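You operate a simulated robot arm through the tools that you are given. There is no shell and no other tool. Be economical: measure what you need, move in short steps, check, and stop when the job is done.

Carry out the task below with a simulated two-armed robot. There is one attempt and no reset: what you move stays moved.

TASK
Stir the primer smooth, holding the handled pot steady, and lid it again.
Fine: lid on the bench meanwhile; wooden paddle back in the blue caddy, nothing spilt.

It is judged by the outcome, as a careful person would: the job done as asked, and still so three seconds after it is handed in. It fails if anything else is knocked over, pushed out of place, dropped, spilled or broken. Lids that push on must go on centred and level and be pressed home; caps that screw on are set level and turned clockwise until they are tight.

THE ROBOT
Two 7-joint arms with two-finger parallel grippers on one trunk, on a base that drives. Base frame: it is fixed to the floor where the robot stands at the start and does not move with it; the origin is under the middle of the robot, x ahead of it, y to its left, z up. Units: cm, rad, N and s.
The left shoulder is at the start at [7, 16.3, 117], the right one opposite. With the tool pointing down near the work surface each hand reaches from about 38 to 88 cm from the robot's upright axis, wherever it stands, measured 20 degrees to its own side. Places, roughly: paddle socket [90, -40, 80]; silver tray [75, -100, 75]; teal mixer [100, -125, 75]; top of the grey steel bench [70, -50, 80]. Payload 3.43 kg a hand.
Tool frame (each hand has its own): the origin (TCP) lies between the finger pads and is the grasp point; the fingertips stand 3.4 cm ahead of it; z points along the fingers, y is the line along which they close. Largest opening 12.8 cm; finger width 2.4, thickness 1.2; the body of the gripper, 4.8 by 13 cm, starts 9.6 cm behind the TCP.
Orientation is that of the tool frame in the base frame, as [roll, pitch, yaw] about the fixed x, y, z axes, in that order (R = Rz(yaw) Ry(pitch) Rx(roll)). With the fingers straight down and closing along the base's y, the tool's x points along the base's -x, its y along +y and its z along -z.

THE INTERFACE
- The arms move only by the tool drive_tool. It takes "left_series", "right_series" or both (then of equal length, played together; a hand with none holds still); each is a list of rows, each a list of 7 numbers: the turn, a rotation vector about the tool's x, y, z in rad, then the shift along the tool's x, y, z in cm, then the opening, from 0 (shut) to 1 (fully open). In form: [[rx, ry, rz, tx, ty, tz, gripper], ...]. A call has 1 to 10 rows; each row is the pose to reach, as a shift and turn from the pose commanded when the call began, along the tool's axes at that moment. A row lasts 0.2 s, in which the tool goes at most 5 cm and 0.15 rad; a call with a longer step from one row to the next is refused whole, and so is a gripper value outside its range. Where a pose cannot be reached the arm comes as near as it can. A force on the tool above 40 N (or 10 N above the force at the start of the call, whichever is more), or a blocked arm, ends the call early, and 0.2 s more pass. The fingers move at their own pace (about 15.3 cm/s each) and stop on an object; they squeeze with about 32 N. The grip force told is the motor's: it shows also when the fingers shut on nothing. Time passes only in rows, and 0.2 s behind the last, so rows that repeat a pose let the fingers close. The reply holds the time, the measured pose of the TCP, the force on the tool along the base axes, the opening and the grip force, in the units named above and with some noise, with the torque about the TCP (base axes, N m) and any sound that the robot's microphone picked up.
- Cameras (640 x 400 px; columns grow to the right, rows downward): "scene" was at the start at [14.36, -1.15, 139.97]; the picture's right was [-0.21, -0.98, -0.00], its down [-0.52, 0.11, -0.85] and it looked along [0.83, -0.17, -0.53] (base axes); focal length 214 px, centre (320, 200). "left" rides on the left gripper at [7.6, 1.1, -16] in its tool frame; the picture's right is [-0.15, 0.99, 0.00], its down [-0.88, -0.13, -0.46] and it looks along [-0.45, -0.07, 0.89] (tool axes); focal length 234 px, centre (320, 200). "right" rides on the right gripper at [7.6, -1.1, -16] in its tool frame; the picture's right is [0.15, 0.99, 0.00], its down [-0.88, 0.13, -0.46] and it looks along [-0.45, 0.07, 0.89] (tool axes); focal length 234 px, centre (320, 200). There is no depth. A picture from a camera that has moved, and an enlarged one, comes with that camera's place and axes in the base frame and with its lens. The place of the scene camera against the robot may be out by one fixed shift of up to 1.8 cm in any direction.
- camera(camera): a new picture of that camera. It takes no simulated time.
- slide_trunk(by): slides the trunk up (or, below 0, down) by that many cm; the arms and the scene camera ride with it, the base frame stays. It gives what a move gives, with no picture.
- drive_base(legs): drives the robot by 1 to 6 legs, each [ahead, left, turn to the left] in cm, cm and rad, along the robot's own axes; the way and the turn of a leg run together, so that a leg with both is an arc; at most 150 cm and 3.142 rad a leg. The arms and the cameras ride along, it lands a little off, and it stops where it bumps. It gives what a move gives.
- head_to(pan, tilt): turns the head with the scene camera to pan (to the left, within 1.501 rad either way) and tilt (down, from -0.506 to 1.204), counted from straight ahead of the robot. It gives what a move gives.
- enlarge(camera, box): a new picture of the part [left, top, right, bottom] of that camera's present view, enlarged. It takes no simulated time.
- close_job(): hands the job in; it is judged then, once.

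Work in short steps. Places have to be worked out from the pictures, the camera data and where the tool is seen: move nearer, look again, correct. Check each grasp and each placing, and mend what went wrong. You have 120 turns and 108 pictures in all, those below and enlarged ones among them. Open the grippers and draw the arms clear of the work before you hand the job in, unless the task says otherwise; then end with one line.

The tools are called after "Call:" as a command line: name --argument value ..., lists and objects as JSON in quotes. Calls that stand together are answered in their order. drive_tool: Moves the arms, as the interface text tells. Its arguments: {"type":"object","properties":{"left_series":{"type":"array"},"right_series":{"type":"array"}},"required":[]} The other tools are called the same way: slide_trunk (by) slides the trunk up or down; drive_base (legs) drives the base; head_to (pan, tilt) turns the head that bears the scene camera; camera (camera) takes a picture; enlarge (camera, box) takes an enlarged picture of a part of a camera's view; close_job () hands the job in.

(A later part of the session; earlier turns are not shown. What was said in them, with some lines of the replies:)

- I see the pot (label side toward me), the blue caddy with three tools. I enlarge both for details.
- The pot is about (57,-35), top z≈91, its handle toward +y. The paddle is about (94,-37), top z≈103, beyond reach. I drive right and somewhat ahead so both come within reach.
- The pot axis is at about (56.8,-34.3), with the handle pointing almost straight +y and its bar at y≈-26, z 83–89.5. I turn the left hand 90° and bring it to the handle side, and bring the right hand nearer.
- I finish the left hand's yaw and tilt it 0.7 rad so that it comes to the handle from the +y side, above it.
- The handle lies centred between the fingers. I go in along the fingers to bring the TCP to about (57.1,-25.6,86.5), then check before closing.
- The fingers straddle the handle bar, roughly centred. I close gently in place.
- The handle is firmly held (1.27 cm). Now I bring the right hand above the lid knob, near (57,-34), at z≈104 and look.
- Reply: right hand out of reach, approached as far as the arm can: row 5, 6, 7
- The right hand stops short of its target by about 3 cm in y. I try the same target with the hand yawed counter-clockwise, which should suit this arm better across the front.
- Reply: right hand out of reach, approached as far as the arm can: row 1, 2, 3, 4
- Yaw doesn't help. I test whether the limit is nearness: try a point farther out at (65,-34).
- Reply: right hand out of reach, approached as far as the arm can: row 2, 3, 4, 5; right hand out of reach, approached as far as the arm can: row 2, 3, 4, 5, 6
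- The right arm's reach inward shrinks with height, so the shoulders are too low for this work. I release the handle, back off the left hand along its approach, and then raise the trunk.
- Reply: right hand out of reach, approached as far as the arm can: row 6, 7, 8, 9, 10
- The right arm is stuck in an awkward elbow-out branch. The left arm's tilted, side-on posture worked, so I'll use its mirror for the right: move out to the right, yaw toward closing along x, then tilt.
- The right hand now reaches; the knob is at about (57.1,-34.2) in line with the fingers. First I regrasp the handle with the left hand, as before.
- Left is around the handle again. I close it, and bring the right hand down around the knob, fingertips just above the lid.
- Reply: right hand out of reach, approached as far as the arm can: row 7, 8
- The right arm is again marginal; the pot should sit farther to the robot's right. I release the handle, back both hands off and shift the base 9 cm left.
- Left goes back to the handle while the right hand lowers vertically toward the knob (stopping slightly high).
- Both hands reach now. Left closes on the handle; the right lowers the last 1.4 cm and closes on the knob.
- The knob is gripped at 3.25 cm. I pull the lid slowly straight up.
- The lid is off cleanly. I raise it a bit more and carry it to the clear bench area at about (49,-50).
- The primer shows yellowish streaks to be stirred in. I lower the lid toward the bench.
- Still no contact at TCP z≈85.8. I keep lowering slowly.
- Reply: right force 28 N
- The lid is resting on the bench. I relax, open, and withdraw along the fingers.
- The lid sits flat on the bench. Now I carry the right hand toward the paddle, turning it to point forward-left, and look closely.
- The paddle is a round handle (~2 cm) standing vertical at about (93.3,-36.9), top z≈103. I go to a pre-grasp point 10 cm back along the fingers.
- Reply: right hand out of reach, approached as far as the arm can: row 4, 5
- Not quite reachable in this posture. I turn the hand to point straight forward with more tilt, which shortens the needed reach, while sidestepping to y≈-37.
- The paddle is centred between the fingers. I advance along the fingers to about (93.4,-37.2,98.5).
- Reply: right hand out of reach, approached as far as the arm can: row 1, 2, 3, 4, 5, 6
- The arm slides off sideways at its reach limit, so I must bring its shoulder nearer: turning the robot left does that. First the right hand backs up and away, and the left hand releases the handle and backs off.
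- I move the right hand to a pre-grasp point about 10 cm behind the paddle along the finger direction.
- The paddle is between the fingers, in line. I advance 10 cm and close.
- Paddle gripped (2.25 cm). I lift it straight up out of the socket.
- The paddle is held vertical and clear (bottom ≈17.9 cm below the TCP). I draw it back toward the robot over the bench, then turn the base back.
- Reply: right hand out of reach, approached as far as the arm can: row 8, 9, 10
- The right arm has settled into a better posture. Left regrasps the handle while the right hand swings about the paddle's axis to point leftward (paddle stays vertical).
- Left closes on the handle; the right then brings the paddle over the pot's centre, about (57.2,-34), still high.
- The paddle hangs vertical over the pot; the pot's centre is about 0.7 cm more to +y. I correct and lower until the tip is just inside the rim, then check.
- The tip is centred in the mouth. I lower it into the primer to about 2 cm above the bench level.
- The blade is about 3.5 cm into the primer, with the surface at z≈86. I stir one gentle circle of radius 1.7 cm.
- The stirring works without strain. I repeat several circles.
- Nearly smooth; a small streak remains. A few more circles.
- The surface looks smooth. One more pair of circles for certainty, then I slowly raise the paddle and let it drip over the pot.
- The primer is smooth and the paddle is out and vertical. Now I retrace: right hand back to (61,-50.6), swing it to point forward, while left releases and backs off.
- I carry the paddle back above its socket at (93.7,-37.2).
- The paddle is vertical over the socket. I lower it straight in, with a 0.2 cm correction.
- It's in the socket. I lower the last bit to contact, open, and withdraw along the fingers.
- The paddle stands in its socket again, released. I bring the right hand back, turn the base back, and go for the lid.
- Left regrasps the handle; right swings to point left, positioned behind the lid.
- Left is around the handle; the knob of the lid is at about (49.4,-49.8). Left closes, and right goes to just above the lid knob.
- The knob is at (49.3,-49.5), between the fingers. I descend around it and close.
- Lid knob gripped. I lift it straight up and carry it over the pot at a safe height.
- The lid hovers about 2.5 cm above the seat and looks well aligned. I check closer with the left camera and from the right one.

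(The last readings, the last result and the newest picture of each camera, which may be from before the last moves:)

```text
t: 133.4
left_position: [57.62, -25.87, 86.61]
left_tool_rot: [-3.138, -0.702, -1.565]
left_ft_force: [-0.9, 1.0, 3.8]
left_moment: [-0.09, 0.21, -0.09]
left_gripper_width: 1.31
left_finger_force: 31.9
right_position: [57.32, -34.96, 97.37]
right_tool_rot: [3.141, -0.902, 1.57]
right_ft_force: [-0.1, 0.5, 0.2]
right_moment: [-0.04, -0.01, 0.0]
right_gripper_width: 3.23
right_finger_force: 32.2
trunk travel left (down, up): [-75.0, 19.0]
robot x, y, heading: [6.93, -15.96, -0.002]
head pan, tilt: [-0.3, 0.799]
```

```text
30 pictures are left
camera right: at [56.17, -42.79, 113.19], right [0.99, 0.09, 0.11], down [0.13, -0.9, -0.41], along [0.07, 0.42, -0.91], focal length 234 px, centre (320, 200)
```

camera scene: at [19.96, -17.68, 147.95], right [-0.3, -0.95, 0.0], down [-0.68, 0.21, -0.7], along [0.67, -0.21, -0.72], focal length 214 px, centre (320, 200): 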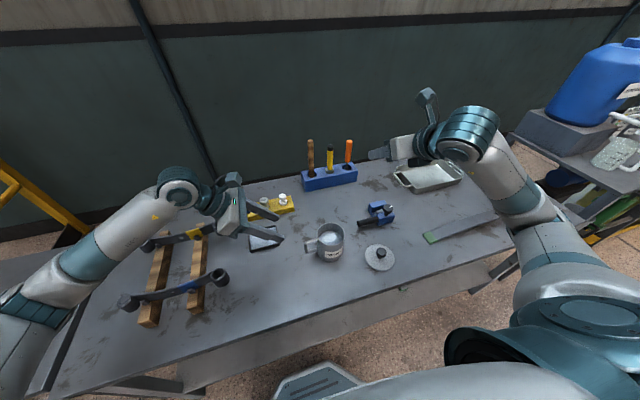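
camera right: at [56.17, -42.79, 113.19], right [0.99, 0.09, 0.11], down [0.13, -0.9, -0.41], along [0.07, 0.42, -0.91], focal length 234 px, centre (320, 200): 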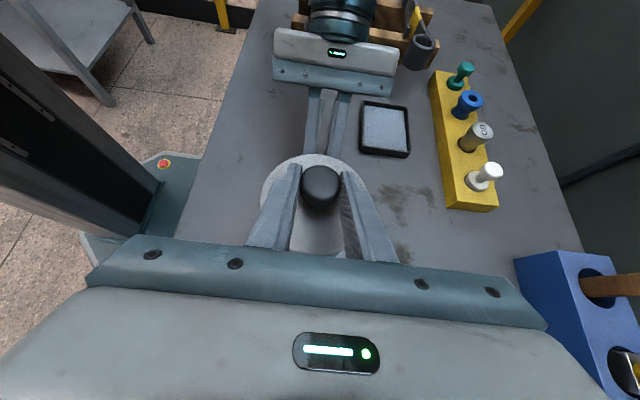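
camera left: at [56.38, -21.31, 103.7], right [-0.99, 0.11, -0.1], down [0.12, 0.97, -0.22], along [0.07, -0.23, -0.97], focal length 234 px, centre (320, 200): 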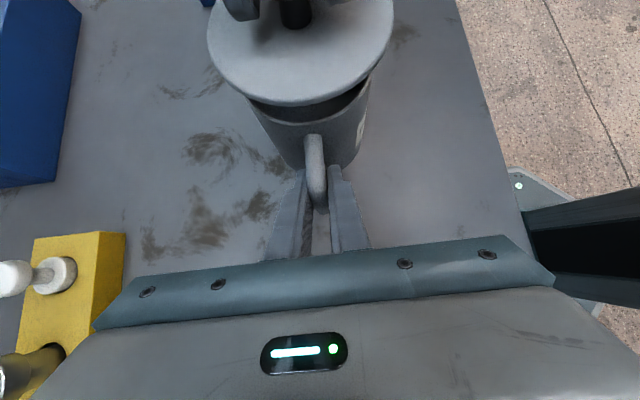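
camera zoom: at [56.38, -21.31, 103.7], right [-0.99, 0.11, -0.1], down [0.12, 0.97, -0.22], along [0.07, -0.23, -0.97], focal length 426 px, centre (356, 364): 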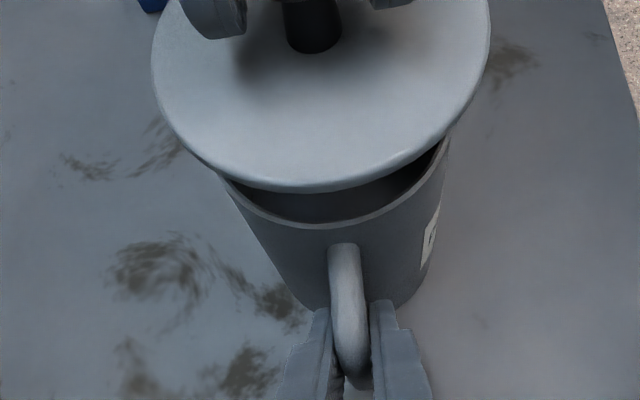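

The lid projects centred over the rim in both views. I lower it slowly to the seat.

Call:
drive_tool --right_series '[[0, 0, 0, -0.25, 0, 0.2, 0], [0, 0, 0, -0.5, 0, 0.4, 0], [0, 0, 0, -0.75, 0, 0.6, 0], [0, 0, 0, -1, 0, 0.8, 0], [0, 0, 0, -1.25, 0, 1, 0], [0, 0, 0, -1.5, 0, 1.2, 0], [0, 0, 0, -1.7, 0, 1.35, 0], [0, 0, 0, -1.7, 0, 1.35, 0]]'

Call:
enlarge --camera "left" --box '[190, 0, 410, 220]'

Call:
enlarge --camera "scene" --box '[290, 190, 402, 270]'

```text
t: 135.2
left_position: [57.56, -25.92, 86.5]
left_tool_rot: [-3.141, -0.701, -1.566]
left_ft_force: [0.8, 1.7, 3.7]
left_moment: [-0.03, 0.16, -0.1]
left_gripper_width: 1.29
left_finger_force: 32.1
right_position: [57.24, -35.26, 95.52]
right_tool_rot: [3.141, -0.9, 1.569]
right_ft_force: [-0.6, -0.3, -1.2]
right_moment: [-0.01, 0.01, -0.03]
right_gripper_width: 3.24
right_finger_force: 31.8
trunk travel left (down, up): [-75.0, 19.0]
robot x, y, heading: [6.94, -16.28, 0.003]
head pan, tilt: [-0.3, 0.799]
```

```text
1.82 times, centred on (300, 110) of left
camera zoom: at [56.37, -21.31, 103.7], right [-0.99, 0.11, -0.1], down [0.12, 0.97, -0.22], along [0.07, -0.23, -0.97], focal length 426 px, centre (356, 364)
```

zoom: 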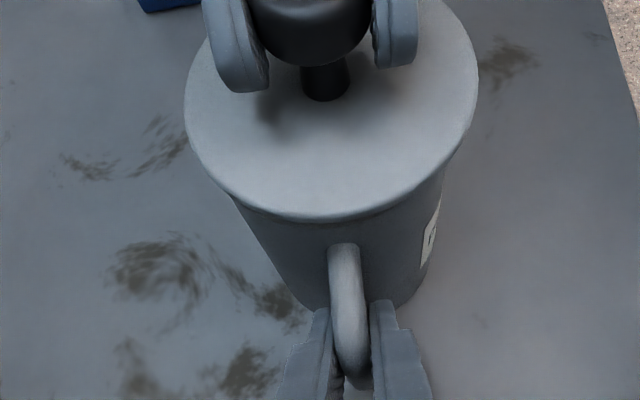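

```text
5.00 times, centred on (346, 230) of scene
camera zoom: at [19.92, -17.66, 147.95], right [-0.3, -0.95, 0.0], down [-0.68, 0.21, -0.7], along [0.67, -0.21, -0.72], focal length 1072 px, centre (190, 50)
```

zoom: 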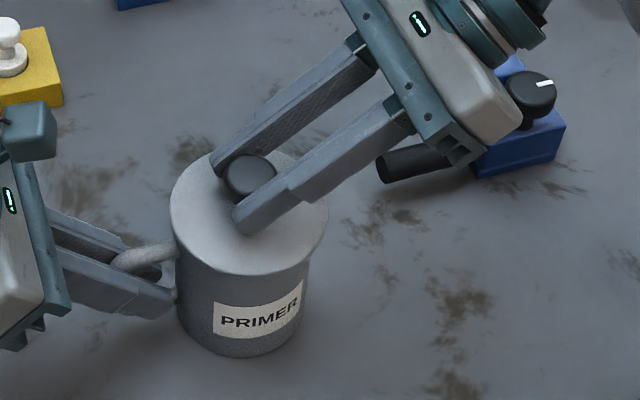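

The lid drifted about 0.3 cm toward -y as it came down. I correct that before seating.

Call:
drive_tool --right_series '[[0, 0, 0, 0.1, 0, 0.12, 0], [0, 0, 0, 0.2, 0, 0.25, 0], [0, 0, 0, 0.2, 0, 0.25, 0], [0, 0, 0, 0.2, 0, 0.25, 0]]'

Call:
enlarge --camera "left" --box '[190, 0, 410, 220]'

Call:
enlarge --camera "scene" --box '[290, 190, 402, 270]'

```text
t: 136.2
left_position: [57.46, -25.79, 86.51]
left_tool_rot: [-3.14, -0.701, -1.566]
left_ft_force: [-0.8, 1.8, 3.4]
left_moment: [-0.03, 0.16, -0.08]
left_gripper_width: 1.28
left_finger_force: 31.7
right_position: [57.26, -34.77, 95.44]
right_tool_rot: [3.142, -0.9, 1.57]
right_ft_force: [0.0, -0.1, -1.0]
right_moment: [-0.01, 0.04, 0.0]
right_gripper_width: 3.21
right_finger_force: 32.1
trunk travel left (down, up): [-75.0, 19.0]
robot x, y, heading: [7.04, -15.83, -0.001]
head pan, tilt: [-0.3, 0.799]
```

```text
1.82 times, centred on (300, 110) of left
camera zoom: at [56.37, -21.31, 103.7], right [-0.99, 0.11, -0.1], down [0.12, 0.97, -0.22], along [0.07, -0.23, -0.97], focal length 426 px, centre (356, 364)
```

zoom: 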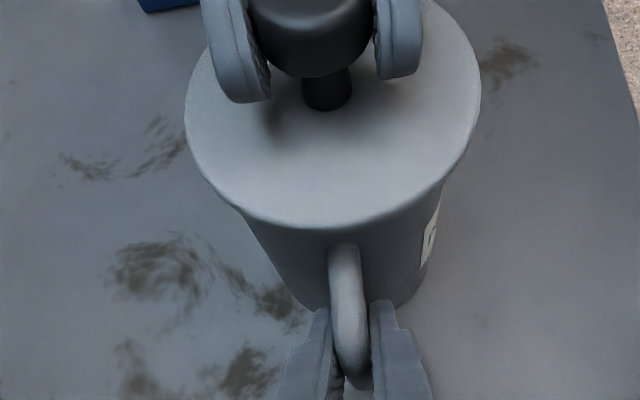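

```text
5.00 times, centred on (346, 230) of scene
camera zoom: at [19.92, -17.66, 147.95], right [-0.3, -0.95, 0.0], down [-0.68, 0.21, -0.7], along [0.67, -0.21, -0.72], focal length 1072 px, centre (190, 50)
```

zoom: 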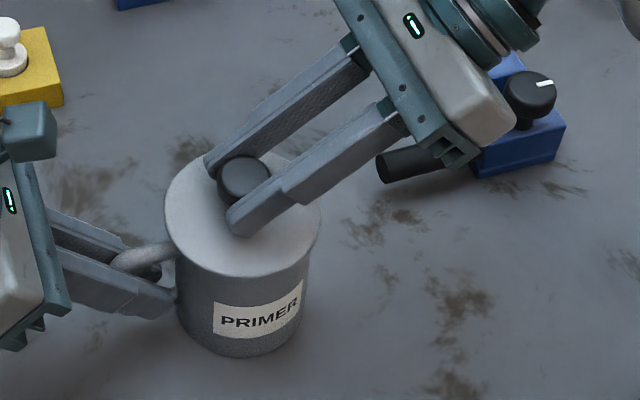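

Centred now in both views. I lower the last centimetre in small steps, watching force.

Call:
drive_tool --right_series '[[0, 0, 0, -0.15, 0, 0.14, 0], [0, 0, 0, -0.3, 0, 0.27, 0], [0, 0, 0, -0.45, 0, 0.4, 0], [0, 0, 0, -0.6, 0, 0.52, 0], [0, 0, 0, -0.7, 0, 0.6, 0], [0, 0, 0, -0.7, 0, 0.6, 0]]'

Call:
enlarge --camera "left" --box '[190, 0, 410, 220]'

Call:
enlarge --camera "scene" --box '[290, 190, 402, 270]'

```text
t: 137.6
left_position: [57.43, -25.85, 86.59]
left_tool_rot: [-3.14, -0.699, -1.564]
left_ft_force: [-0.9, 0.6, -2.0]
left_moment: [0.43, -0.37, -0.1]
left_gripper_width: 1.3
left_finger_force: 32.1
right_position: [57.25, -34.8, 94.75]
right_tool_rot: [3.134, -0.904, 1.572]
right_ft_force: [9.1, -3.4, 37.0]
right_moment: [0.67, 0.03, -0.2]
right_gripper_width: 3.24
right_finger_force: 32.1
trunk travel left (down, up): [-75.0, 19.0]
robot x, y, heading: [6.56, -15.6, -0.005]
head pan, tilt: [-0.3, 0.799]
```

```text
1.82 times, centred on (300, 110) of left
camera zoom: at [56.29, -21.29, 103.7], right [-0.99, 0.11, -0.1], down [0.12, 0.97, -0.22], along [0.07, -0.23, -0.97], focal length 426 px, centre (356, 364)
```

zoom: 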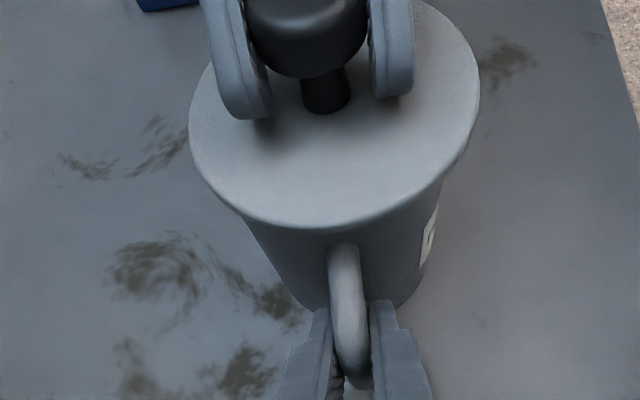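

```text
5.00 times, centred on (346, 230) of scene
camera zoom: at [19.82, -17.63, 147.97], right [-0.3, -0.95, 0.0], down [-0.68, 0.21, -0.7], along [0.67, -0.21, -0.72], focal length 1072 px, centre (190, 50)
```

zoom: 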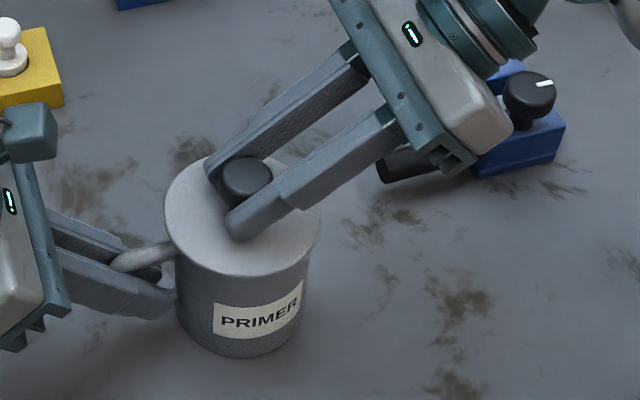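

Contact at about 37 N. I look closely for any gap or tilt at the rim.

Call:
enlarge --camera "scene" --box '[315, 215, 363, 250]'

Call:
enlarge --camera "left" --box '[220, 60, 400, 160]'

```text
11.43 times, centred on (339, 232) of scene
camera zoom: at [19.82, -17.63, 147.97], right [-0.3, -0.95, 0.0], down [-0.68, 0.21, -0.7], along [0.67, -0.21, -0.72], focal length 2451 px, centre (103, -171)
```

zoom: 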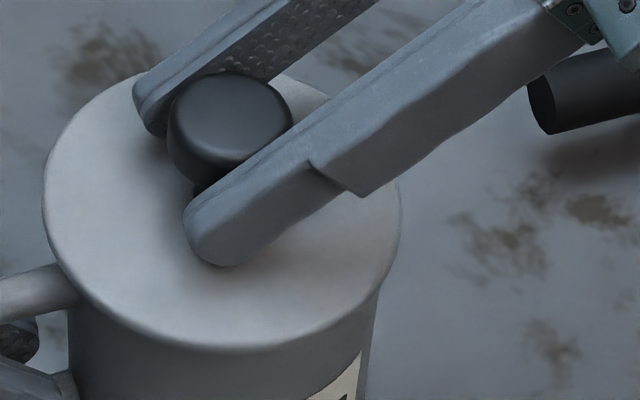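

```text
3.56 times, centred on (310, 110) of left
camera zoom: at [56.29, -21.29, 103.7], right [-0.99, 0.11, -0.1], down [0.12, 0.97, -0.22], along [0.07, -0.23, -0.97], focal length 833 px, centre (356, 520)
```

zoom: 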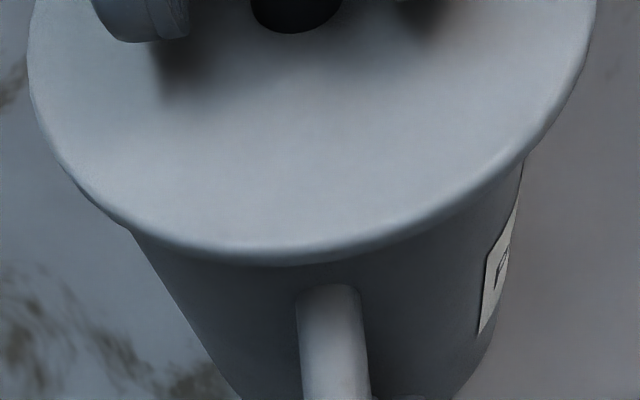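

I relax the push, open the fingers, and rise clear to inspect how the lid sits on its own.

Call:
drive_tool --right_series '[[0, 0, 0, 0.3, 0, -0.24, 0], [0, 0, 0, 0.3, 0, -0.24, 0.2], [0, 0, 0, 0.3, 0, -0.24, 0.4], [0, 0, 0, 0.3, 0, -0.24, 0.5], [0, 0, 0, 0.3, 0, -0.24, 0.5], [0, 0, 0, 1.9, 0, -1.5, 0.5], [0, 0, 0, 4, 0, -3.2, 0.5], [0, 0, 0, 6.5, 0, -5.2, 0.5], [0, 0, 0, 6.5, 0, -7, 0.5]]'

Call:
camera --camera "left"

Call:
camera --camera "right"

Call:
enlarge --camera "scene" --box '[299, 205, 363, 265]'

```text
t: 139.6
left_position: [57.51, -25.85, 86.54]
left_tool_rot: [-3.141, -0.701, -1.566]
left_ft_force: [0.7, -0.8, 0.0]
left_moment: [-0.1, 0.15, 0.04]
left_gripper_width: 1.28
left_finger_force: 32.4
right_position: [57.17, -36.17, 104.01]
right_tool_rot: [-3.141, -0.9, 1.569]
right_ft_force: [0.7, -0.9, 0.4]
right_moment: [-0.01, -0.02, 0.03]
right_gripper_width: 6.4
right_finger_force: 0.0
trunk travel left (down, up): [-75.0, 19.0]
robot x, y, heading: [6.46, -16.2, -0.001]
head pan, tilt: [-0.3, 0.799]
```

```text
21 pictures are left
camera left: at [56.4, -21.34, 103.71], right [-0.99, 0.11, -0.1], down [0.12, 0.97, -0.22], along [0.07, -0.23, -0.97], focal length 234 px, centre (320, 200)
```

left: 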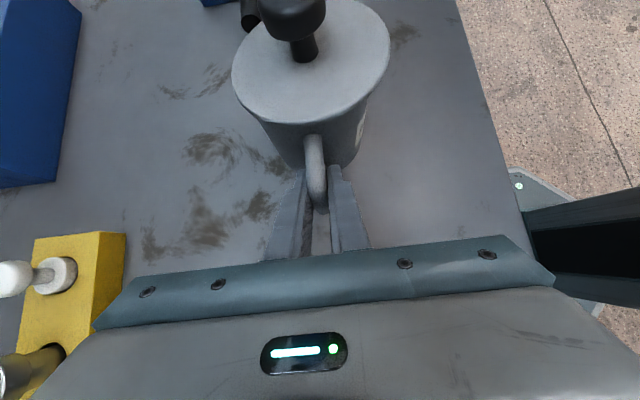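

```text
20 pictures are left
camera right: at [56.06, -44.03, 119.92], right [0.99, 0.09, 0.11], down [0.13, -0.9, -0.41], along [0.07, 0.42, -0.91], focal length 234 px, centre (320, 200)
```

right: 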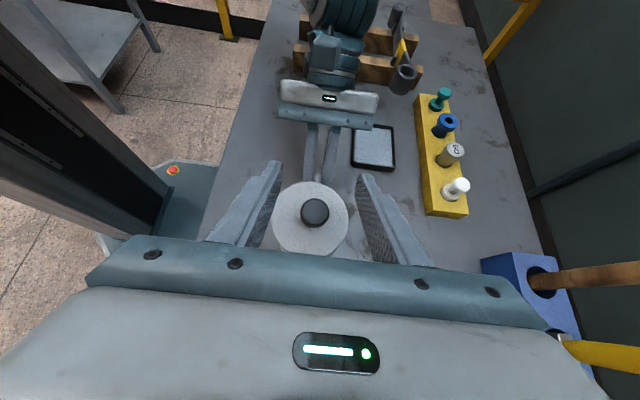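

```text
6.67 times, centred on (331, 235) of scene
camera zoom: at [19.93, -17.73, 147.95], right [-0.3, -0.95, 0.0], down [-0.68, 0.21, -0.7], along [0.67, -0.21, -0.72], focal length 1430 px, centre (247, -33)
```

zoom: 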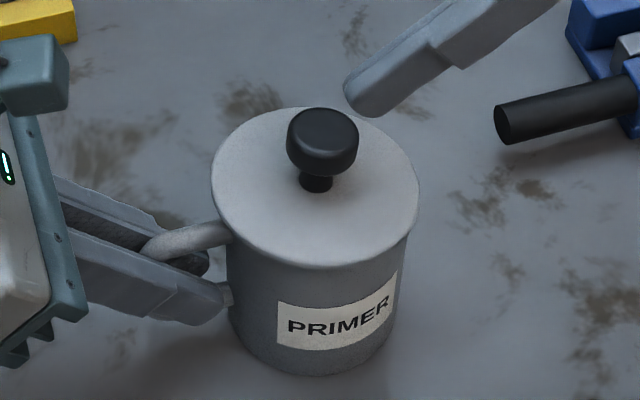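

The lid is centred and level but seems about 0.2–0.3 cm higher than originally, so it isn't pressed home. I close the fingers and press down on the knob top.

Call:
drive_tool --right_series '[[0, 0, 0, 0, 0, 0, 0], [0, 0, 0, 0, 0.2, 0, 0], [0, 0, 0, -1.4, 0.33, 1.2, 0], [0, 0, 0, -2.8, 0.33, 2.4, 0], [0, 0, 0, -4.1, 0.33, 3.5, 0], [0, 0, 0, -4.4, 0.33, 3.74, 0], [0, 0, 0, -4.7, 0.33, 3.97, 0], [0, 0, 0, -4.85, 0.33, 4.1, 0], [0, 0, 0, -5, 0.33, 4.2, 0]]'

Call:
enlarge --camera "left" --box '[190, 0, 410, 220]'

```text
t: 141.6
left_position: [57.45, -25.67, 86.53]
left_tool_rot: [-3.141, -0.701, -1.567]
left_ft_force: [-1.2, 2.0, 4.5]
left_moment: [-0.25, 0.17, -0.02]
left_gripper_width: 1.29
left_finger_force: 32.0
right_position: [57.42, -35.99, 98.08]
right_tool_rot: [3.125, -0.908, 1.581]
right_ft_force: [-0.8, -3.8, 9.8]
right_moment: [0.07, 0.09, 0.07]
right_gripper_width: 0.02
right_finger_force: 32.0
trunk travel left (down, up): [-75.0, 19.0]
robot x, y, heading: [6.68, -16.19, -0.002]
head pan, tilt: [-0.3, 0.799]
stopped in row 9 (right hand): the force on the tool passed its limit (the readings are from after the stop); the commanded pose is now the measured one
```

```text
1.82 times, centred on (300, 110) of left
camera zoom: at [56.29, -21.3, 103.7], right [-0.99, 0.11, -0.1], down [0.12, 0.97, -0.22], along [0.07, -0.23, -0.97], focal length 426 px, centre (356, 364)
```

zoom: 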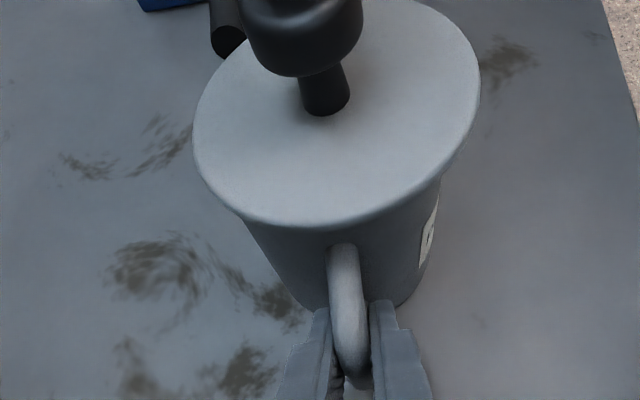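

It stopped at 40 N with little change. I press again in finer increments to hold a higher steady force.

Call:
drive_tool --right_series '[[0, 0, 0, -0.06, 0, 0.05, 0], [0, 0, 0, -0.12, 0, 0.1, 0], [0, 0, 0, -0.16, 0, 0.13, 0], [0, 0, 0, -0.2, 0, 0.16, 0], [0, 0, 0, -0.2, 0, 0.16, 0]]'

```text
t: 142.8
left_position: [57.56, -25.91, 86.62]
left_tool_rot: [-3.138, -0.701, -1.565]
left_ft_force: [-3.7, 4.5, 8.1]
left_moment: [-0.13, 0.37, -0.1]
left_gripper_width: 1.27
left_finger_force: 31.7
right_position: [57.61, -35.96, 98.05]
right_tool_rot: [3.119, -0.912, 1.586]
right_ft_force: [-1.8, -4.9, 10.5]
right_moment: [0.06, 0.09, 0.07]
right_gripper_width: 0.0
right_finger_force: 32.2
trunk travel left (down, up): [-75.0, 19.0]
robot x, y, heading: [7.07, -15.83, -0.004]
head pan, tilt: [-0.3, 0.799]
stopped in row 5 (right hand): the force on the tool passed its limit (the readings are from after the stop); the commanded pose is now the measured one
```

At 40 N the lid doesn't move further, so its plug may be catching on the rim by a couple of millimetres. I regrasp the knob so that I can wiggle it in under light load.

Call:
drive_tool --right_series '[[0, 0, 0, 1.5, 0, -1.2, 0], [0.0095, -0.012, 0.01, 3.1, -0.3, -2.5, 0.2], [0.0095, -0.012, 0.01, 3.1, -0.3, -2.5, 0.45], [0.0095, -0.012, 0.01, 3.5, -0.3, -1, 0.45], [0.0095, -0.012, 0.01, 2, -0.3, 0, 0.45], [0.0095, -0.012, 0.01, 0.5, -0.3, 1.3, 0.45], [0.0095, -0.012, 0.01, -1.5, -0.3, 2.7, 0.45], [0.0095, -0.012, 0.01, -1.5, -0.3, 2.7, 0.3], [0.0095, -0.012, 0.01, -1.5, -0.3, 2.7, 0], [0.0095, -0.012, 0.01, -1.5, -0.3, 2.7, 0]]'

Call:
enlarge --camera "scene" --box '[299, 205, 363, 265]'

```text
t: 145.0
left_position: [57.56, -25.89, 86.54]
left_tool_rot: [-3.137, -0.699, -1.565]
left_ft_force: [-3.5, -2.1, 17.7]
left_moment: [-0.56, 0.16, -0.1]
left_gripper_width: 1.3
left_finger_force: 31.6
right_position: [57.3, -34.64, 95.21]
right_tool_rot: [-3.137, -0.899, 1.567]
right_ft_force: [3.2, 0.7, 0.1]
right_moment: [0.05, -0.13, -0.03]
right_gripper_width: 3.22
right_finger_force: 32.1
trunk travel left (down, up): [-75.0, 19.0]
robot x, y, heading: [6.42, -15.96, -0.006]
head pan, tilt: [-0.3, 0.799]
```

```text
6.67 times, centred on (331, 235) of scene
camera zoom: at [19.78, -17.68, 147.97], right [-0.3, -0.95, 0.0], down [-0.68, 0.21, -0.7], along [0.67, -0.21, -0.72], focal length 1430 px, centre (247, -33)
```

zoom: 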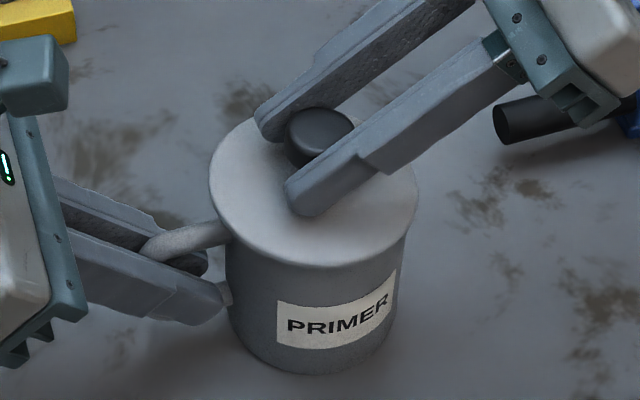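

The left hand is bearing on the handle (17.7 N), which may cock the pot. I open the left fingers to let the pot settle flat, then wiggle the lid gently with light downward load.

Call:
drive_tool --left_series '[[0, 0, 0, 0, 0, 0, 0.1], [0, 0, 0, 0, 0, 0, 0.2], [0, 0, 0, 0, 0, 0, 0.3], [0, 0, 0, 0, 0, 0, 0.3]]'

Call:
enlarge --camera "left" --box '[190, 0, 410, 220]'

```text
t: 146.0
left_position: [57.59, -25.91, 86.41]
left_tool_rot: [-3.14, -0.698, -1.564]
left_ft_force: [0.1, -0.3, 0.2]
left_moment: [-0.04, 0.02, -0.02]
left_gripper_width: 3.84
left_finger_force: 0.0
right_position: [57.42, -34.49, 95.22]
right_tool_rot: [-3.138, -0.899, 1.565]
right_ft_force: [-1.5, 0.1, 8.2]
right_moment: [0.05, -0.11, 0.0]
right_gripper_width: 3.24
right_finger_force: 32.6
trunk travel left (down, up): [-75.0, 19.0]
robot x, y, heading: [6.9, -16.19, -0.002]
head pan, tilt: [-0.3, 0.799]
```

```text
1.82 times, centred on (300, 110) of left
camera zoom: at [56.41, -21.33, 103.58], right [-0.99, 0.1, -0.1], down [0.12, 0.97, -0.22], along [0.07, -0.23, -0.97], focal length 426 px, centre (356, 364)
```

zoom: 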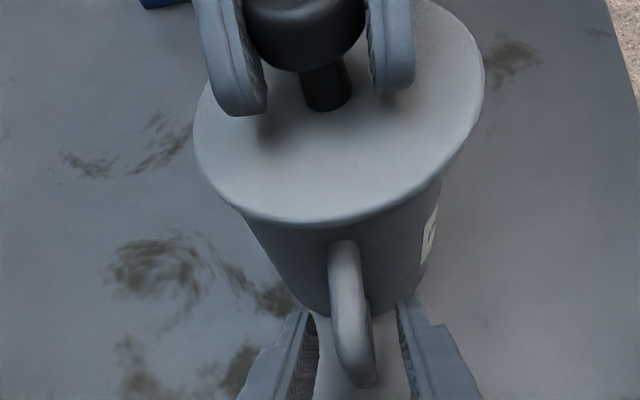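

Pot settled. I regrip the handle with the left, then wiggle the knob ±0.25 cm with a light downward push.

Call:
drive_tool --left_series '[[0, 0, 0, 0, 0, 0, 0.2], [0, 0, 0, 0, 0, 0, 0.1], [0, 0, 0, 0, 0, 0, 0], [0, 0, 0, 0, 0, 0, 0], [0, 0, 0, 0, 0, 0, 0]]'

Call:
drive_tool --right_series '[[0, 0, 0, -0.08, 0, 0.06, 0], [0, 0, 0, 0.08, 0, 0.26, 0], [0, 0, 0, -0.08, 0.25, 0.06, 0], [0, 0, 0, -0.24, 0, -0.14, 0], [0, 0, 0, -0.08, -0.25, 0.06, 0], [0, 0, 0, 0.04, 0, 0.29, 0], [0, 0, 0, -0.12, 0.25, 0.09, 0], [0, 0, 0, -0.28, 0, -0.1, 0], [0, 0, 0, -0.12, -0.25, 0.09, 0], [0, 0, 0, -0.12, 0, 0.09, 0]]'

```text
t: 147.2
left_position: [57.47, -25.83, 86.45]
left_tool_rot: [-3.141, -0.698, -1.564]
left_ft_force: [-2.2, 1.2, 1.2]
left_moment: [0.03, 0.5, -0.27]
left_gripper_width: 1.27
left_finger_force: 32.1
right_position: [57.5, -34.51, 95.11]
right_tool_rot: [-3.135, -0.898, 1.567]
right_ft_force: [1.2, -1.1, 6.7]
right_moment: [0.04, -0.09, -0.04]
right_gripper_width: 3.2
right_finger_force: 32.6
trunk travel left (down, up): [-75.0, 19.0]
robot x, y, heading: [6.34, -16.07, -0.002]
head pan, tilt: [-0.3, 0.799]
```

```text
t: 149.4
left_position: [57.63, -25.93, 86.51]
left_tool_rot: [3.141, -0.7, -1.565]
left_ft_force: [-5.1, -11.7, 0.4]
left_moment: [0.23, -0.04, -0.12]
left_gripper_width: 1.28
left_finger_force: 32.3
right_position: [57.39, -34.62, 94.99]
right_tool_rot: [-3.141, -0.9, 1.566]
right_ft_force: [11.5, 7.7, 27.1]
right_moment: [-0.01, -0.26, -0.09]
right_gripper_width: 3.22
right_finger_force: 32.0
trunk travel left (down, up): [-75.0, 19.0]
robot x, y, heading: [6.76, -15.88, -0.001]
head pan, tilt: [-0.3, 0.799]
```

Lateral reaction shows the plug is engaged, with the lid wanting to be slightly toward +x,+y. I shift that way and press.

Call:
drive_tool --right_series '[[0, 0, 0, 0.1, 0.1, 0.02, 0], [0, 0, 0, 0.05, 0.15, 0.14, 0], [0, 0, 0, 0, 0.15, 0.18, 0], [0, 0, 0, -0.06, 0.15, 0.23, 0], [0, 0, 0, -0.12, 0.15, 0.28, 0], [0, 0, 0, -0.16, 0.15, 0.31, 0]]'

Call:
enlarge --camera "left" --box '[190, 0, 410, 220]'

```text
t: 150.8
left_position: [57.57, -25.85, 86.47]
left_tool_rot: [-3.14, -0.695, -1.564]
left_ft_force: [-3.2, -2.7, -0.1]
left_moment: [-0.95, 0.73, -0.16]
left_gripper_width: 1.27
left_finger_force: 32.3
right_position: [57.52, -34.71, 94.75]
right_tool_rot: [-3.14, -0.901, 1.568]
right_ft_force: [1.6, -6.3, 32.5]
right_moment: [-0.03, 0.08, 0.04]
right_gripper_width: 3.18
right_finger_force: 32.2
trunk travel left (down, up): [-75.0, 19.0]
robot x, y, heading: [6.58, -15.81, 0.003]
head pan, tilt: [-0.3, 0.799]
```

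```text
1.82 times, centred on (300, 110) of left
camera zoom: at [56.29, -21.35, 103.61], right [-0.99, 0.1, -0.1], down [0.12, 0.97, -0.22], along [0.07, -0.22, -0.97], focal length 426 px, centre (356, 364)
```

zoom: 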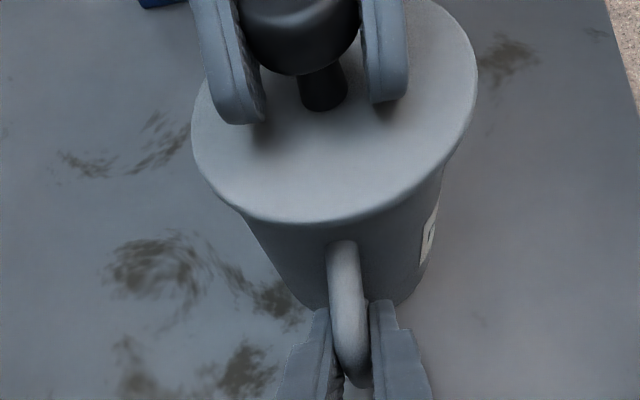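

Comparing with the original pictures, the handle side of the lid seems a few millimetres high, i.e. the lid is slightly tilted about the finger-closing axis. Keeping the press, I rotate the hand to tip the +y side down.

Call:
drive_tool --right_series '[[0, -0.03, 0, 0, 0, 0, 0], [0, -0.06, 0, 0, 0, 0, 0], [0, -0.09, 0, 0, 0, 0, 0], [0, -0.12, 0, 0, 0, 0, 0], [0, -0.12, 0, -0.04, 0, 0.03, 0]]'

Call:
enlarge --camera "left" --box '[190, 0, 410, 220]'

Call:
enlarge --camera "scene" --box '[315, 215, 363, 250]'

```text
t: 152.0
left_position: [57.5, -25.82, 86.59]
left_tool_rot: [-3.139, -0.703, -1.565]
left_ft_force: [-6.3, -6.4, -0.6]
left_moment: [0.26, 0.74, -0.52]
left_gripper_width: 1.31
left_finger_force: 32.1
right_position: [57.34, -34.59, 94.21]
right_tool_rot: [-3.135, -0.774, 1.566]
right_ft_force: [0.5, 8.2, 15.1]
right_moment: [0.0, -0.32, -0.2]
right_gripper_width: 3.25
right_finger_force: 32.1
trunk travel left (down, up): [-75.0, 19.0]
robot x, y, heading: [6.45, -16.05, -0.0]
head pan, tilt: [-0.3, 0.799]
```

```text
1.82 times, centred on (300, 110) of left
camera zoom: at [56.32, -21.28, 103.69], right [-0.99, 0.11, -0.1], down [0.12, 0.97, -0.22], along [0.07, -0.23, -0.97], focal length 426 px, centre (356, 364)
```

zoom: 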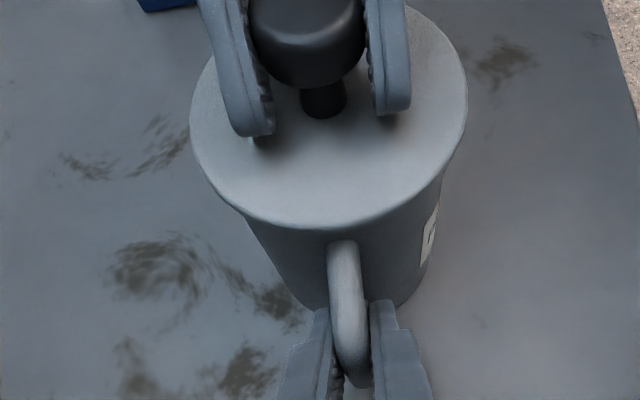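

```text
11.43 times, centred on (339, 232) of scene
camera zoom: at [19.79, -17.61, 147.93], right [-0.3, -0.95, 0.0], down [-0.68, 0.21, -0.7], along [0.67, -0.21, -0.72], focal length 2451 px, centre (103, -171)
```

zoom: 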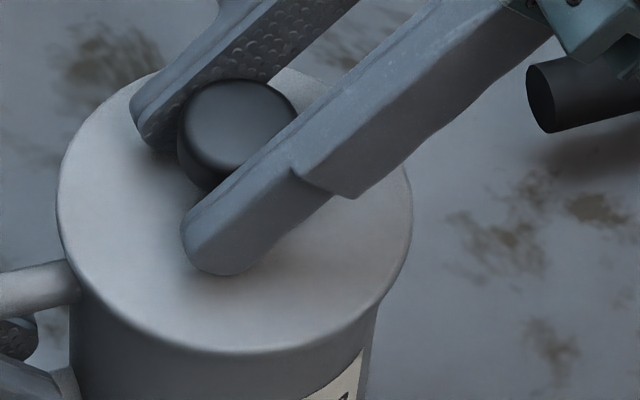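

The lid dropped about 0.5 cm and its outline now matches the original. I press further to make sure it's home.

Call:
drive_tool --right_series '[[0, 0, 0, -0.08, 0, 0.08, 0], [0, 0, 0, -0.15, 0, 0.15, 0], [0, 0, 0, -0.22, 0, 0.22, 0], [0, 0, 0, -0.29, 0, 0.29, 0], [0, 0, 0, -0.29, 0, 0.29, 0]]'

Call:
enlarge --camera "left" --box '[190, 0, 410, 220]'

```text
t: 153.2
left_position: [57.51, -25.94, 86.49]
left_tool_rot: [-3.137, -0.698, -1.565]
left_ft_force: [1.0, -6.2, -0.4]
left_moment: [-1.07, 0.7, -0.2]
left_gripper_width: 1.3
left_finger_force: 31.5
right_position: [57.38, -34.61, 94.21]
right_tool_rot: [3.141, -0.778, 1.569]
right_ft_force: [-3.1, 1.3, 30.4]
right_moment: [-0.28, 0.06, 0.19]
right_gripper_width: 3.22
right_finger_force: 31.9
trunk travel left (down, up): [-75.0, 19.0]
robot x, y, heading: [6.56, -16.04, -0.008]
head pan, tilt: [-0.3, 0.799]
```

```text
1.82 times, centred on (300, 110) of left
camera zoom: at [56.29, -21.32, 103.71], right [-0.99, 0.1, -0.1], down [0.12, 0.97, -0.22], along [0.07, -0.23, -0.97], focal length 426 px, centre (356, 364)
```

zoom: 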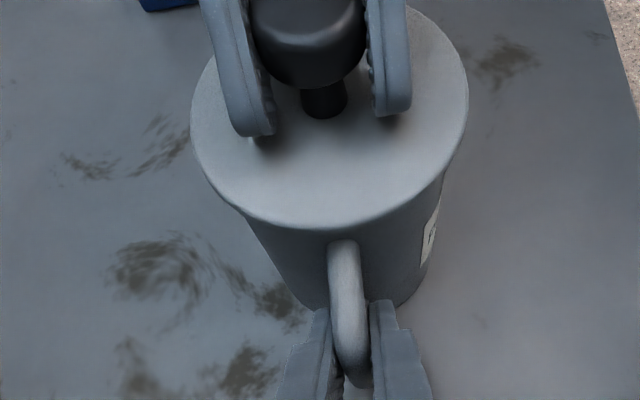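

It's firm at 30 N with no further travel. I release the knob and rise to compare with the original view.

Call:
drive_tool --right_series '[[0, 0, 0, 0.25, 0, -0.25, 0], [0, 0, 0, 0.25, 0, -0.25, 0.2], [0, 0, 0, 0.25, 0, -0.25, 0.4], [0, 0, 0, 0.25, 0, -0.25, 0.45], [0, 0, 0, 0.25, 0, -0.25, 0.45], [0, 0, 0, 1.7, 0, -1.7, 0.45], [0, 0, 0, 3.8, 0, -3.8, 0.45], [0, 0, 0, 6, 0, -6, 0.45], [0, 0, 0, 7, 0, -9, 0.45]]'

Call:
camera --camera "left"

Call:
enlarge --camera "scene" --box '[299, 205, 363, 265]'

```text
t: 155.2
left_position: [57.72, -25.86, 86.48]
left_tool_rot: [-3.14, -0.698, -1.563]
left_ft_force: [0.4, 4.8, 9.4]
left_moment: [-0.35, 0.58, -0.16]
left_gripper_width: 1.29
left_finger_force: 31.7
right_position: [57.39, -35.9, 105.39]
right_tool_rot: [-3.135, -0.779, 1.564]
right_ft_force: [-0.4, -0.4, -0.4]
right_moment: [0.03, -0.01, 0.01]
right_gripper_width: 5.75
right_finger_force: 0.2
trunk travel left (down, up): [-75.0, 19.0]
robot x, y, heading: [6.25, -15.86, -0.002]
head pan, tilt: [-0.3, 0.799]
```

```text
11 pictures are left
camera left: at [56.41, -21.28, 103.61], right [-0.99, 0.1, -0.1], down [0.12, 0.97, -0.22], along [0.07, -0.23, -0.97], focal length 234 px, centre (320, 200)
```

left: 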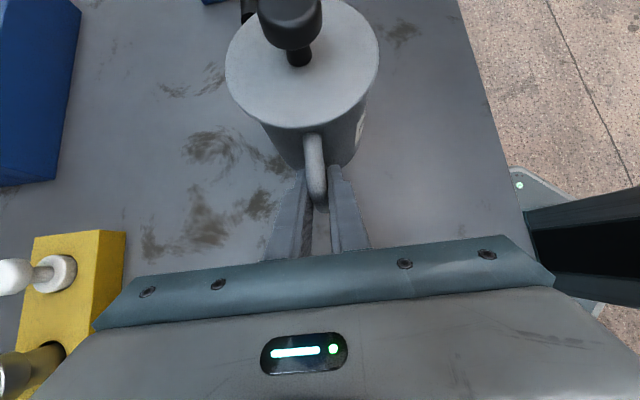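

```text
6.67 times, centred on (331, 235) of scene
camera zoom: at [19.84, -17.65, 147.95], right [-0.3, -0.95, 0.0], down [-0.68, 0.21, -0.7], along [0.67, -0.21, -0.72], focal length 1430 px, centre (247, -33)
```

zoom: 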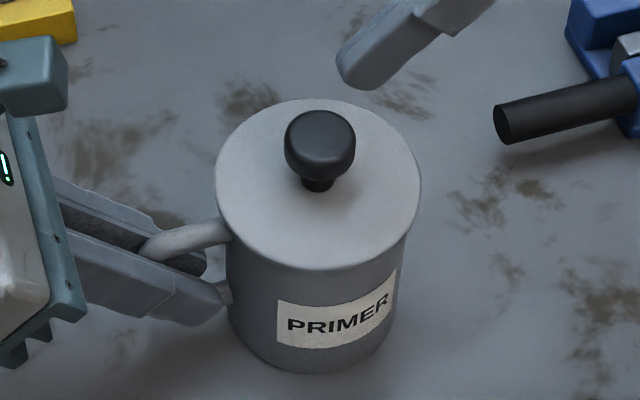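

The lid's outline now matches the original seated view and it looks level. I release the left hand and back it off, then give the knob one final straight press with closed fingers.

Call:
drive_tool --left_series '[[0, 0, 0, 0, 0, 0, 0.1], [0, 0, 0, 0, 0, 0, 0.2], [0, 0, 0, 0, 0, 0, 0.3], [0, 0, 0, 0, 0, 0, 0.3], [0, 0, 0, 0, 0, -2, 0.3], [0, 0, 0, 0.1, 0, -5, 0.4], [0, 0, 0, 0.3, 0, -8, 0.5], [0, 0, 0, 1, 0, -11, 0.5], [0, 0, 0, 2, 0, -15, 0.5]]'

Call:
drive_tool --right_series '[[0, 0, 0, 0, 0, 0, 0], [0, 0, 0, 0, 0, 0, 0], [0, 0, 0, -1.7, 0, 1.9, 0], [0, 0, 0, -3.4, 0, 3.8, 0], [0, 0, 0, -4.88, 0, 5.3, 0], [0, 0, 0, -5.03, 0, 5.45, 0], [0, 0, 0, -5.18, 0, 5.6, 0], [0, 0, 0, -5.33, 0, 5.76, 0], [0, 0, 0, -5.47, 0, 5.9, 0], [0, 0, 0, -5.6, 0, 6.03, 0]]'

Call:
enlarge --camera "scene" --box '[299, 205, 363, 265]'

```text
t: 157.2
left_position: [57.44, -17.78, 99.31]
left_tool_rot: [-3.141, -0.698, -1.564]
left_ft_force: [-0.3, 0.0, 1.1]
left_moment: [0.01, -0.01, 0.03]
left_gripper_width: 6.4
left_finger_force: 0.1
right_position: [57.58, -35.89, 105.36]
right_tool_rot: [-3.138, -0.779, 1.566]
right_ft_force: [-0.3, 0.5, 0.0]
right_moment: [-0.01, 0.02, 0.01]
right_gripper_width: 5.77
right_finger_force: 0.0
trunk travel left (down, up): [-75.0, 19.0]
robot x, y, heading: [6.63, -16.15, -0.002]
head pan, tilt: [-0.3, 0.799]
```

```text
t: 159.4
left_position: [57.19, -17.75, 99.58]
left_tool_rot: [-3.138, -0.7, -1.566]
left_ft_force: [-0.6, 0.4, -1.0]
left_moment: [-0.02, 0.0, -0.02]
left_gripper_width: 6.42
left_finger_force: 0.1
right_position: [57.61, -35.69, 97.75]
right_tool_rot: [3.138, -0.782, 1.573]
right_ft_force: [3.5, 0.2, 32.1]
right_moment: [0.5, -0.13, 0.02]
right_gripper_width: 0.0
right_finger_force: 31.5
trunk travel left (down, up): [-75.0, 19.0]
robot x, y, heading: [6.56, -16.08, 0.0]
head pan, tilt: [-0.3, 0.799]
```

```text
6.67 times, centred on (331, 235) of scene
camera zoom: at [19.7, -17.59, 148.02], right [-0.3, -0.95, 0.0], down [-0.68, 0.21, -0.7], along [0.67, -0.21, -0.72], focal length 1430 px, centre (247, -33)
```

zoom: 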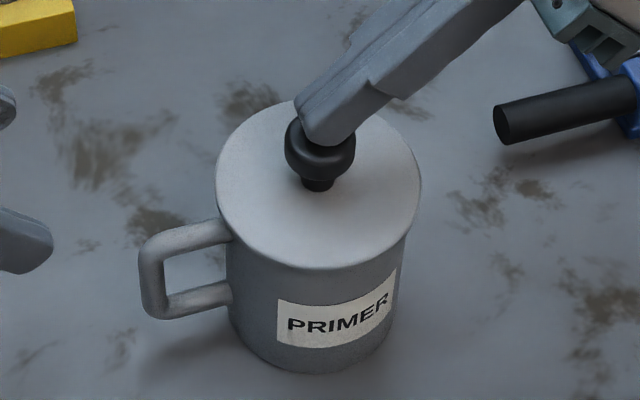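

The knob top is now at z≈94.5 under 32 N, 0.5 cm lower than in the earlier failed press. One slightly harder push to confirm, then I withdraw.

Call:
drive_tool --right_series '[[0, 0, 0, -0.04, 0, 0.04, 0], [0, 0, 0, -0.07, 0, 0.07, 0], [0, 0, 0, -0.07, 0, 0.07, 0]]'

Call:
drive_tool --right_series '[[0, 0, 0, 0.7, 0, -0.7, 0], [0, 0, 0, 2.5, 0, -2.5, 0], [0, 0, 0, 4.5, 0, -5, 0.2], [0, 0, 0, 6, 0, -8, 0.5], [0, 0, 0, 7, 0, -11, 0.5], [0, 0, 0, 7, 0, -14.5, 0.5], [0, 0, 0, 7, 0, -18, 0.5]]' --left_series '[[0, 0, 0, 0, 0, 0, 0.5], [0, 0, 0, 1, 0, -2, 0.5], [0, 0, 0, 2, 0, -4, 0.5], [0, 0, 0, 3, 0, -6, 0.5], [0, 0, 0, 3, 0, -8, 0.5], [0, 0, 0, 3, 0, -8, 0.5], [0, 0, 0, 3, 0, -8, 0.5]]'

Call:
camera --camera "scene"

Call:
enlarge --camera "scene" --box '[299, 205, 363, 265]'

Call:
enlarge --camera "right" --box '[240, 80, 400, 240]'

```text
t: 159.9
left_position: [57.28, -17.89, 99.24]
left_tool_rot: [-3.139, -0.696, -1.563]
left_ft_force: [0.2, 0.8, -0.5]
left_moment: [0.01, 0.01, -0.03]
left_gripper_width: 6.39
left_finger_force: 0.0
right_position: [57.64, -35.71, 97.72]
right_tool_rot: [3.133, -0.787, 1.575]
right_ft_force: [-5.8, 1.8, 14.1]
right_moment: [0.28, 0.17, 0.07]
right_gripper_width: 0.02
right_finger_force: 32.1
trunk travel left (down, up): [-75.0, 19.0]
robot x, y, heading: [6.81, -16.11, -0.002]
head pan, tilt: [-0.3, 0.799]
stopped in row 2 (right hand): the force on the tool passed its limit (the readings are from after the stop); the commanded pose is now the measured one
```

```text
t: 161.5
left_position: [57.61, -15.15, 107.03]
left_tool_rot: [-3.141, -0.698, -1.562]
left_ft_force: [-0.8, -0.5, 0.0]
left_moment: [0.02, 0.01, -0.01]
left_gripper_width: 6.41
left_finger_force: 0.1
right_position: [57.36, -43.53, 115.07]
right_tool_rot: [3.137, -0.783, 1.568]
right_ft_force: [-0.4, 0.1, -0.5]
right_moment: [0.04, -0.02, -0.04]
right_gripper_width: 6.4
right_finger_force: 0.0
trunk travel left (down, up): [-75.0, 19.0]
robot x, y, heading: [6.88, -16.25, -0.003]
head pan, tilt: [-0.3, 0.799]
```

```text
8 pictures are left
camera scene: at [19.92, -17.75, 147.94], right [-0.3, -0.95, 0.0], down [-0.68, 0.21, -0.7], along [0.67, -0.21, -0.72], focal length 214 px, centre (320, 200)
```

scene: 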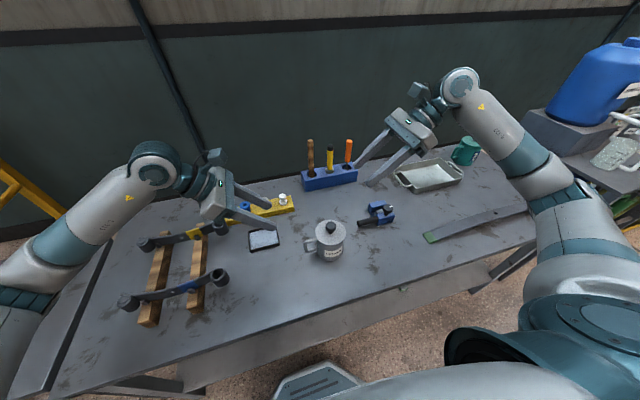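

```text
6.67 times, centred on (331, 235) of scene
camera zoom: at [19.92, -17.75, 147.94], right [-0.3, -0.95, 0.0], down [-0.68, 0.21, -0.7], along [0.67, -0.21, -0.72], focal length 1430 px, centre (247, -33)
```

zoom: 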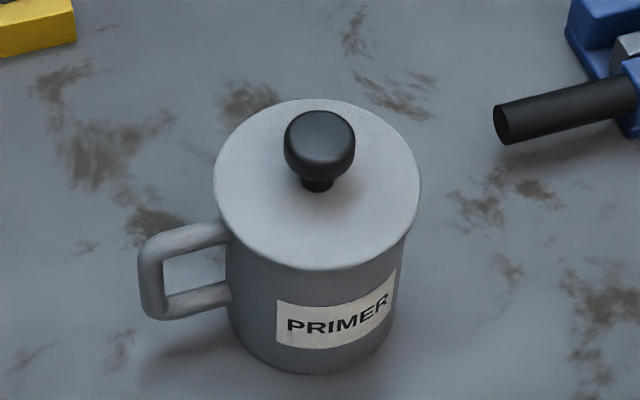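

```text
2.50 times, centred on (320, 160) of right
camera zoom: at [56.23, -49.48, 131.7], right [0.99, 0.1, 0.11], down [0.13, -0.95, -0.3], along [0.07, 0.31, -0.95], focal length 585 px, centre (320, 300)
```

zoom: 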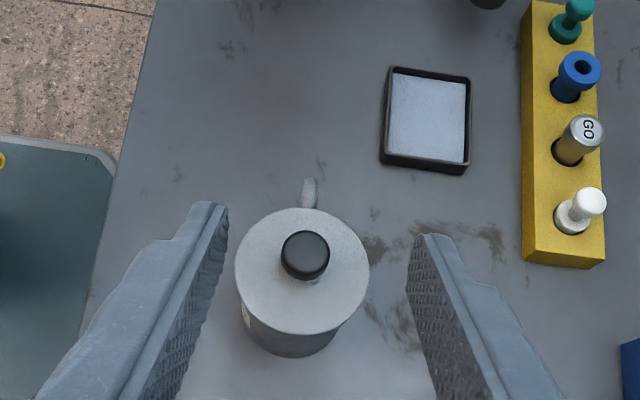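

The lid sits level, centred and firm on the pot. The paddle is in the blue caddy, nothing else has moved, and both hands are open and clear, so I hand the job in.

Call:
close_job

```text
The job is handed in.
```

The primer is stirred smooth with the pot held by its handle, the lid is pressed back on, the wooden paddle is back in the blue caddy, and I saw nothing spilt. The lid caught about half a centimetre high on the first try; after I re-levelled and pressed it, it stayed firm at about 40 N.
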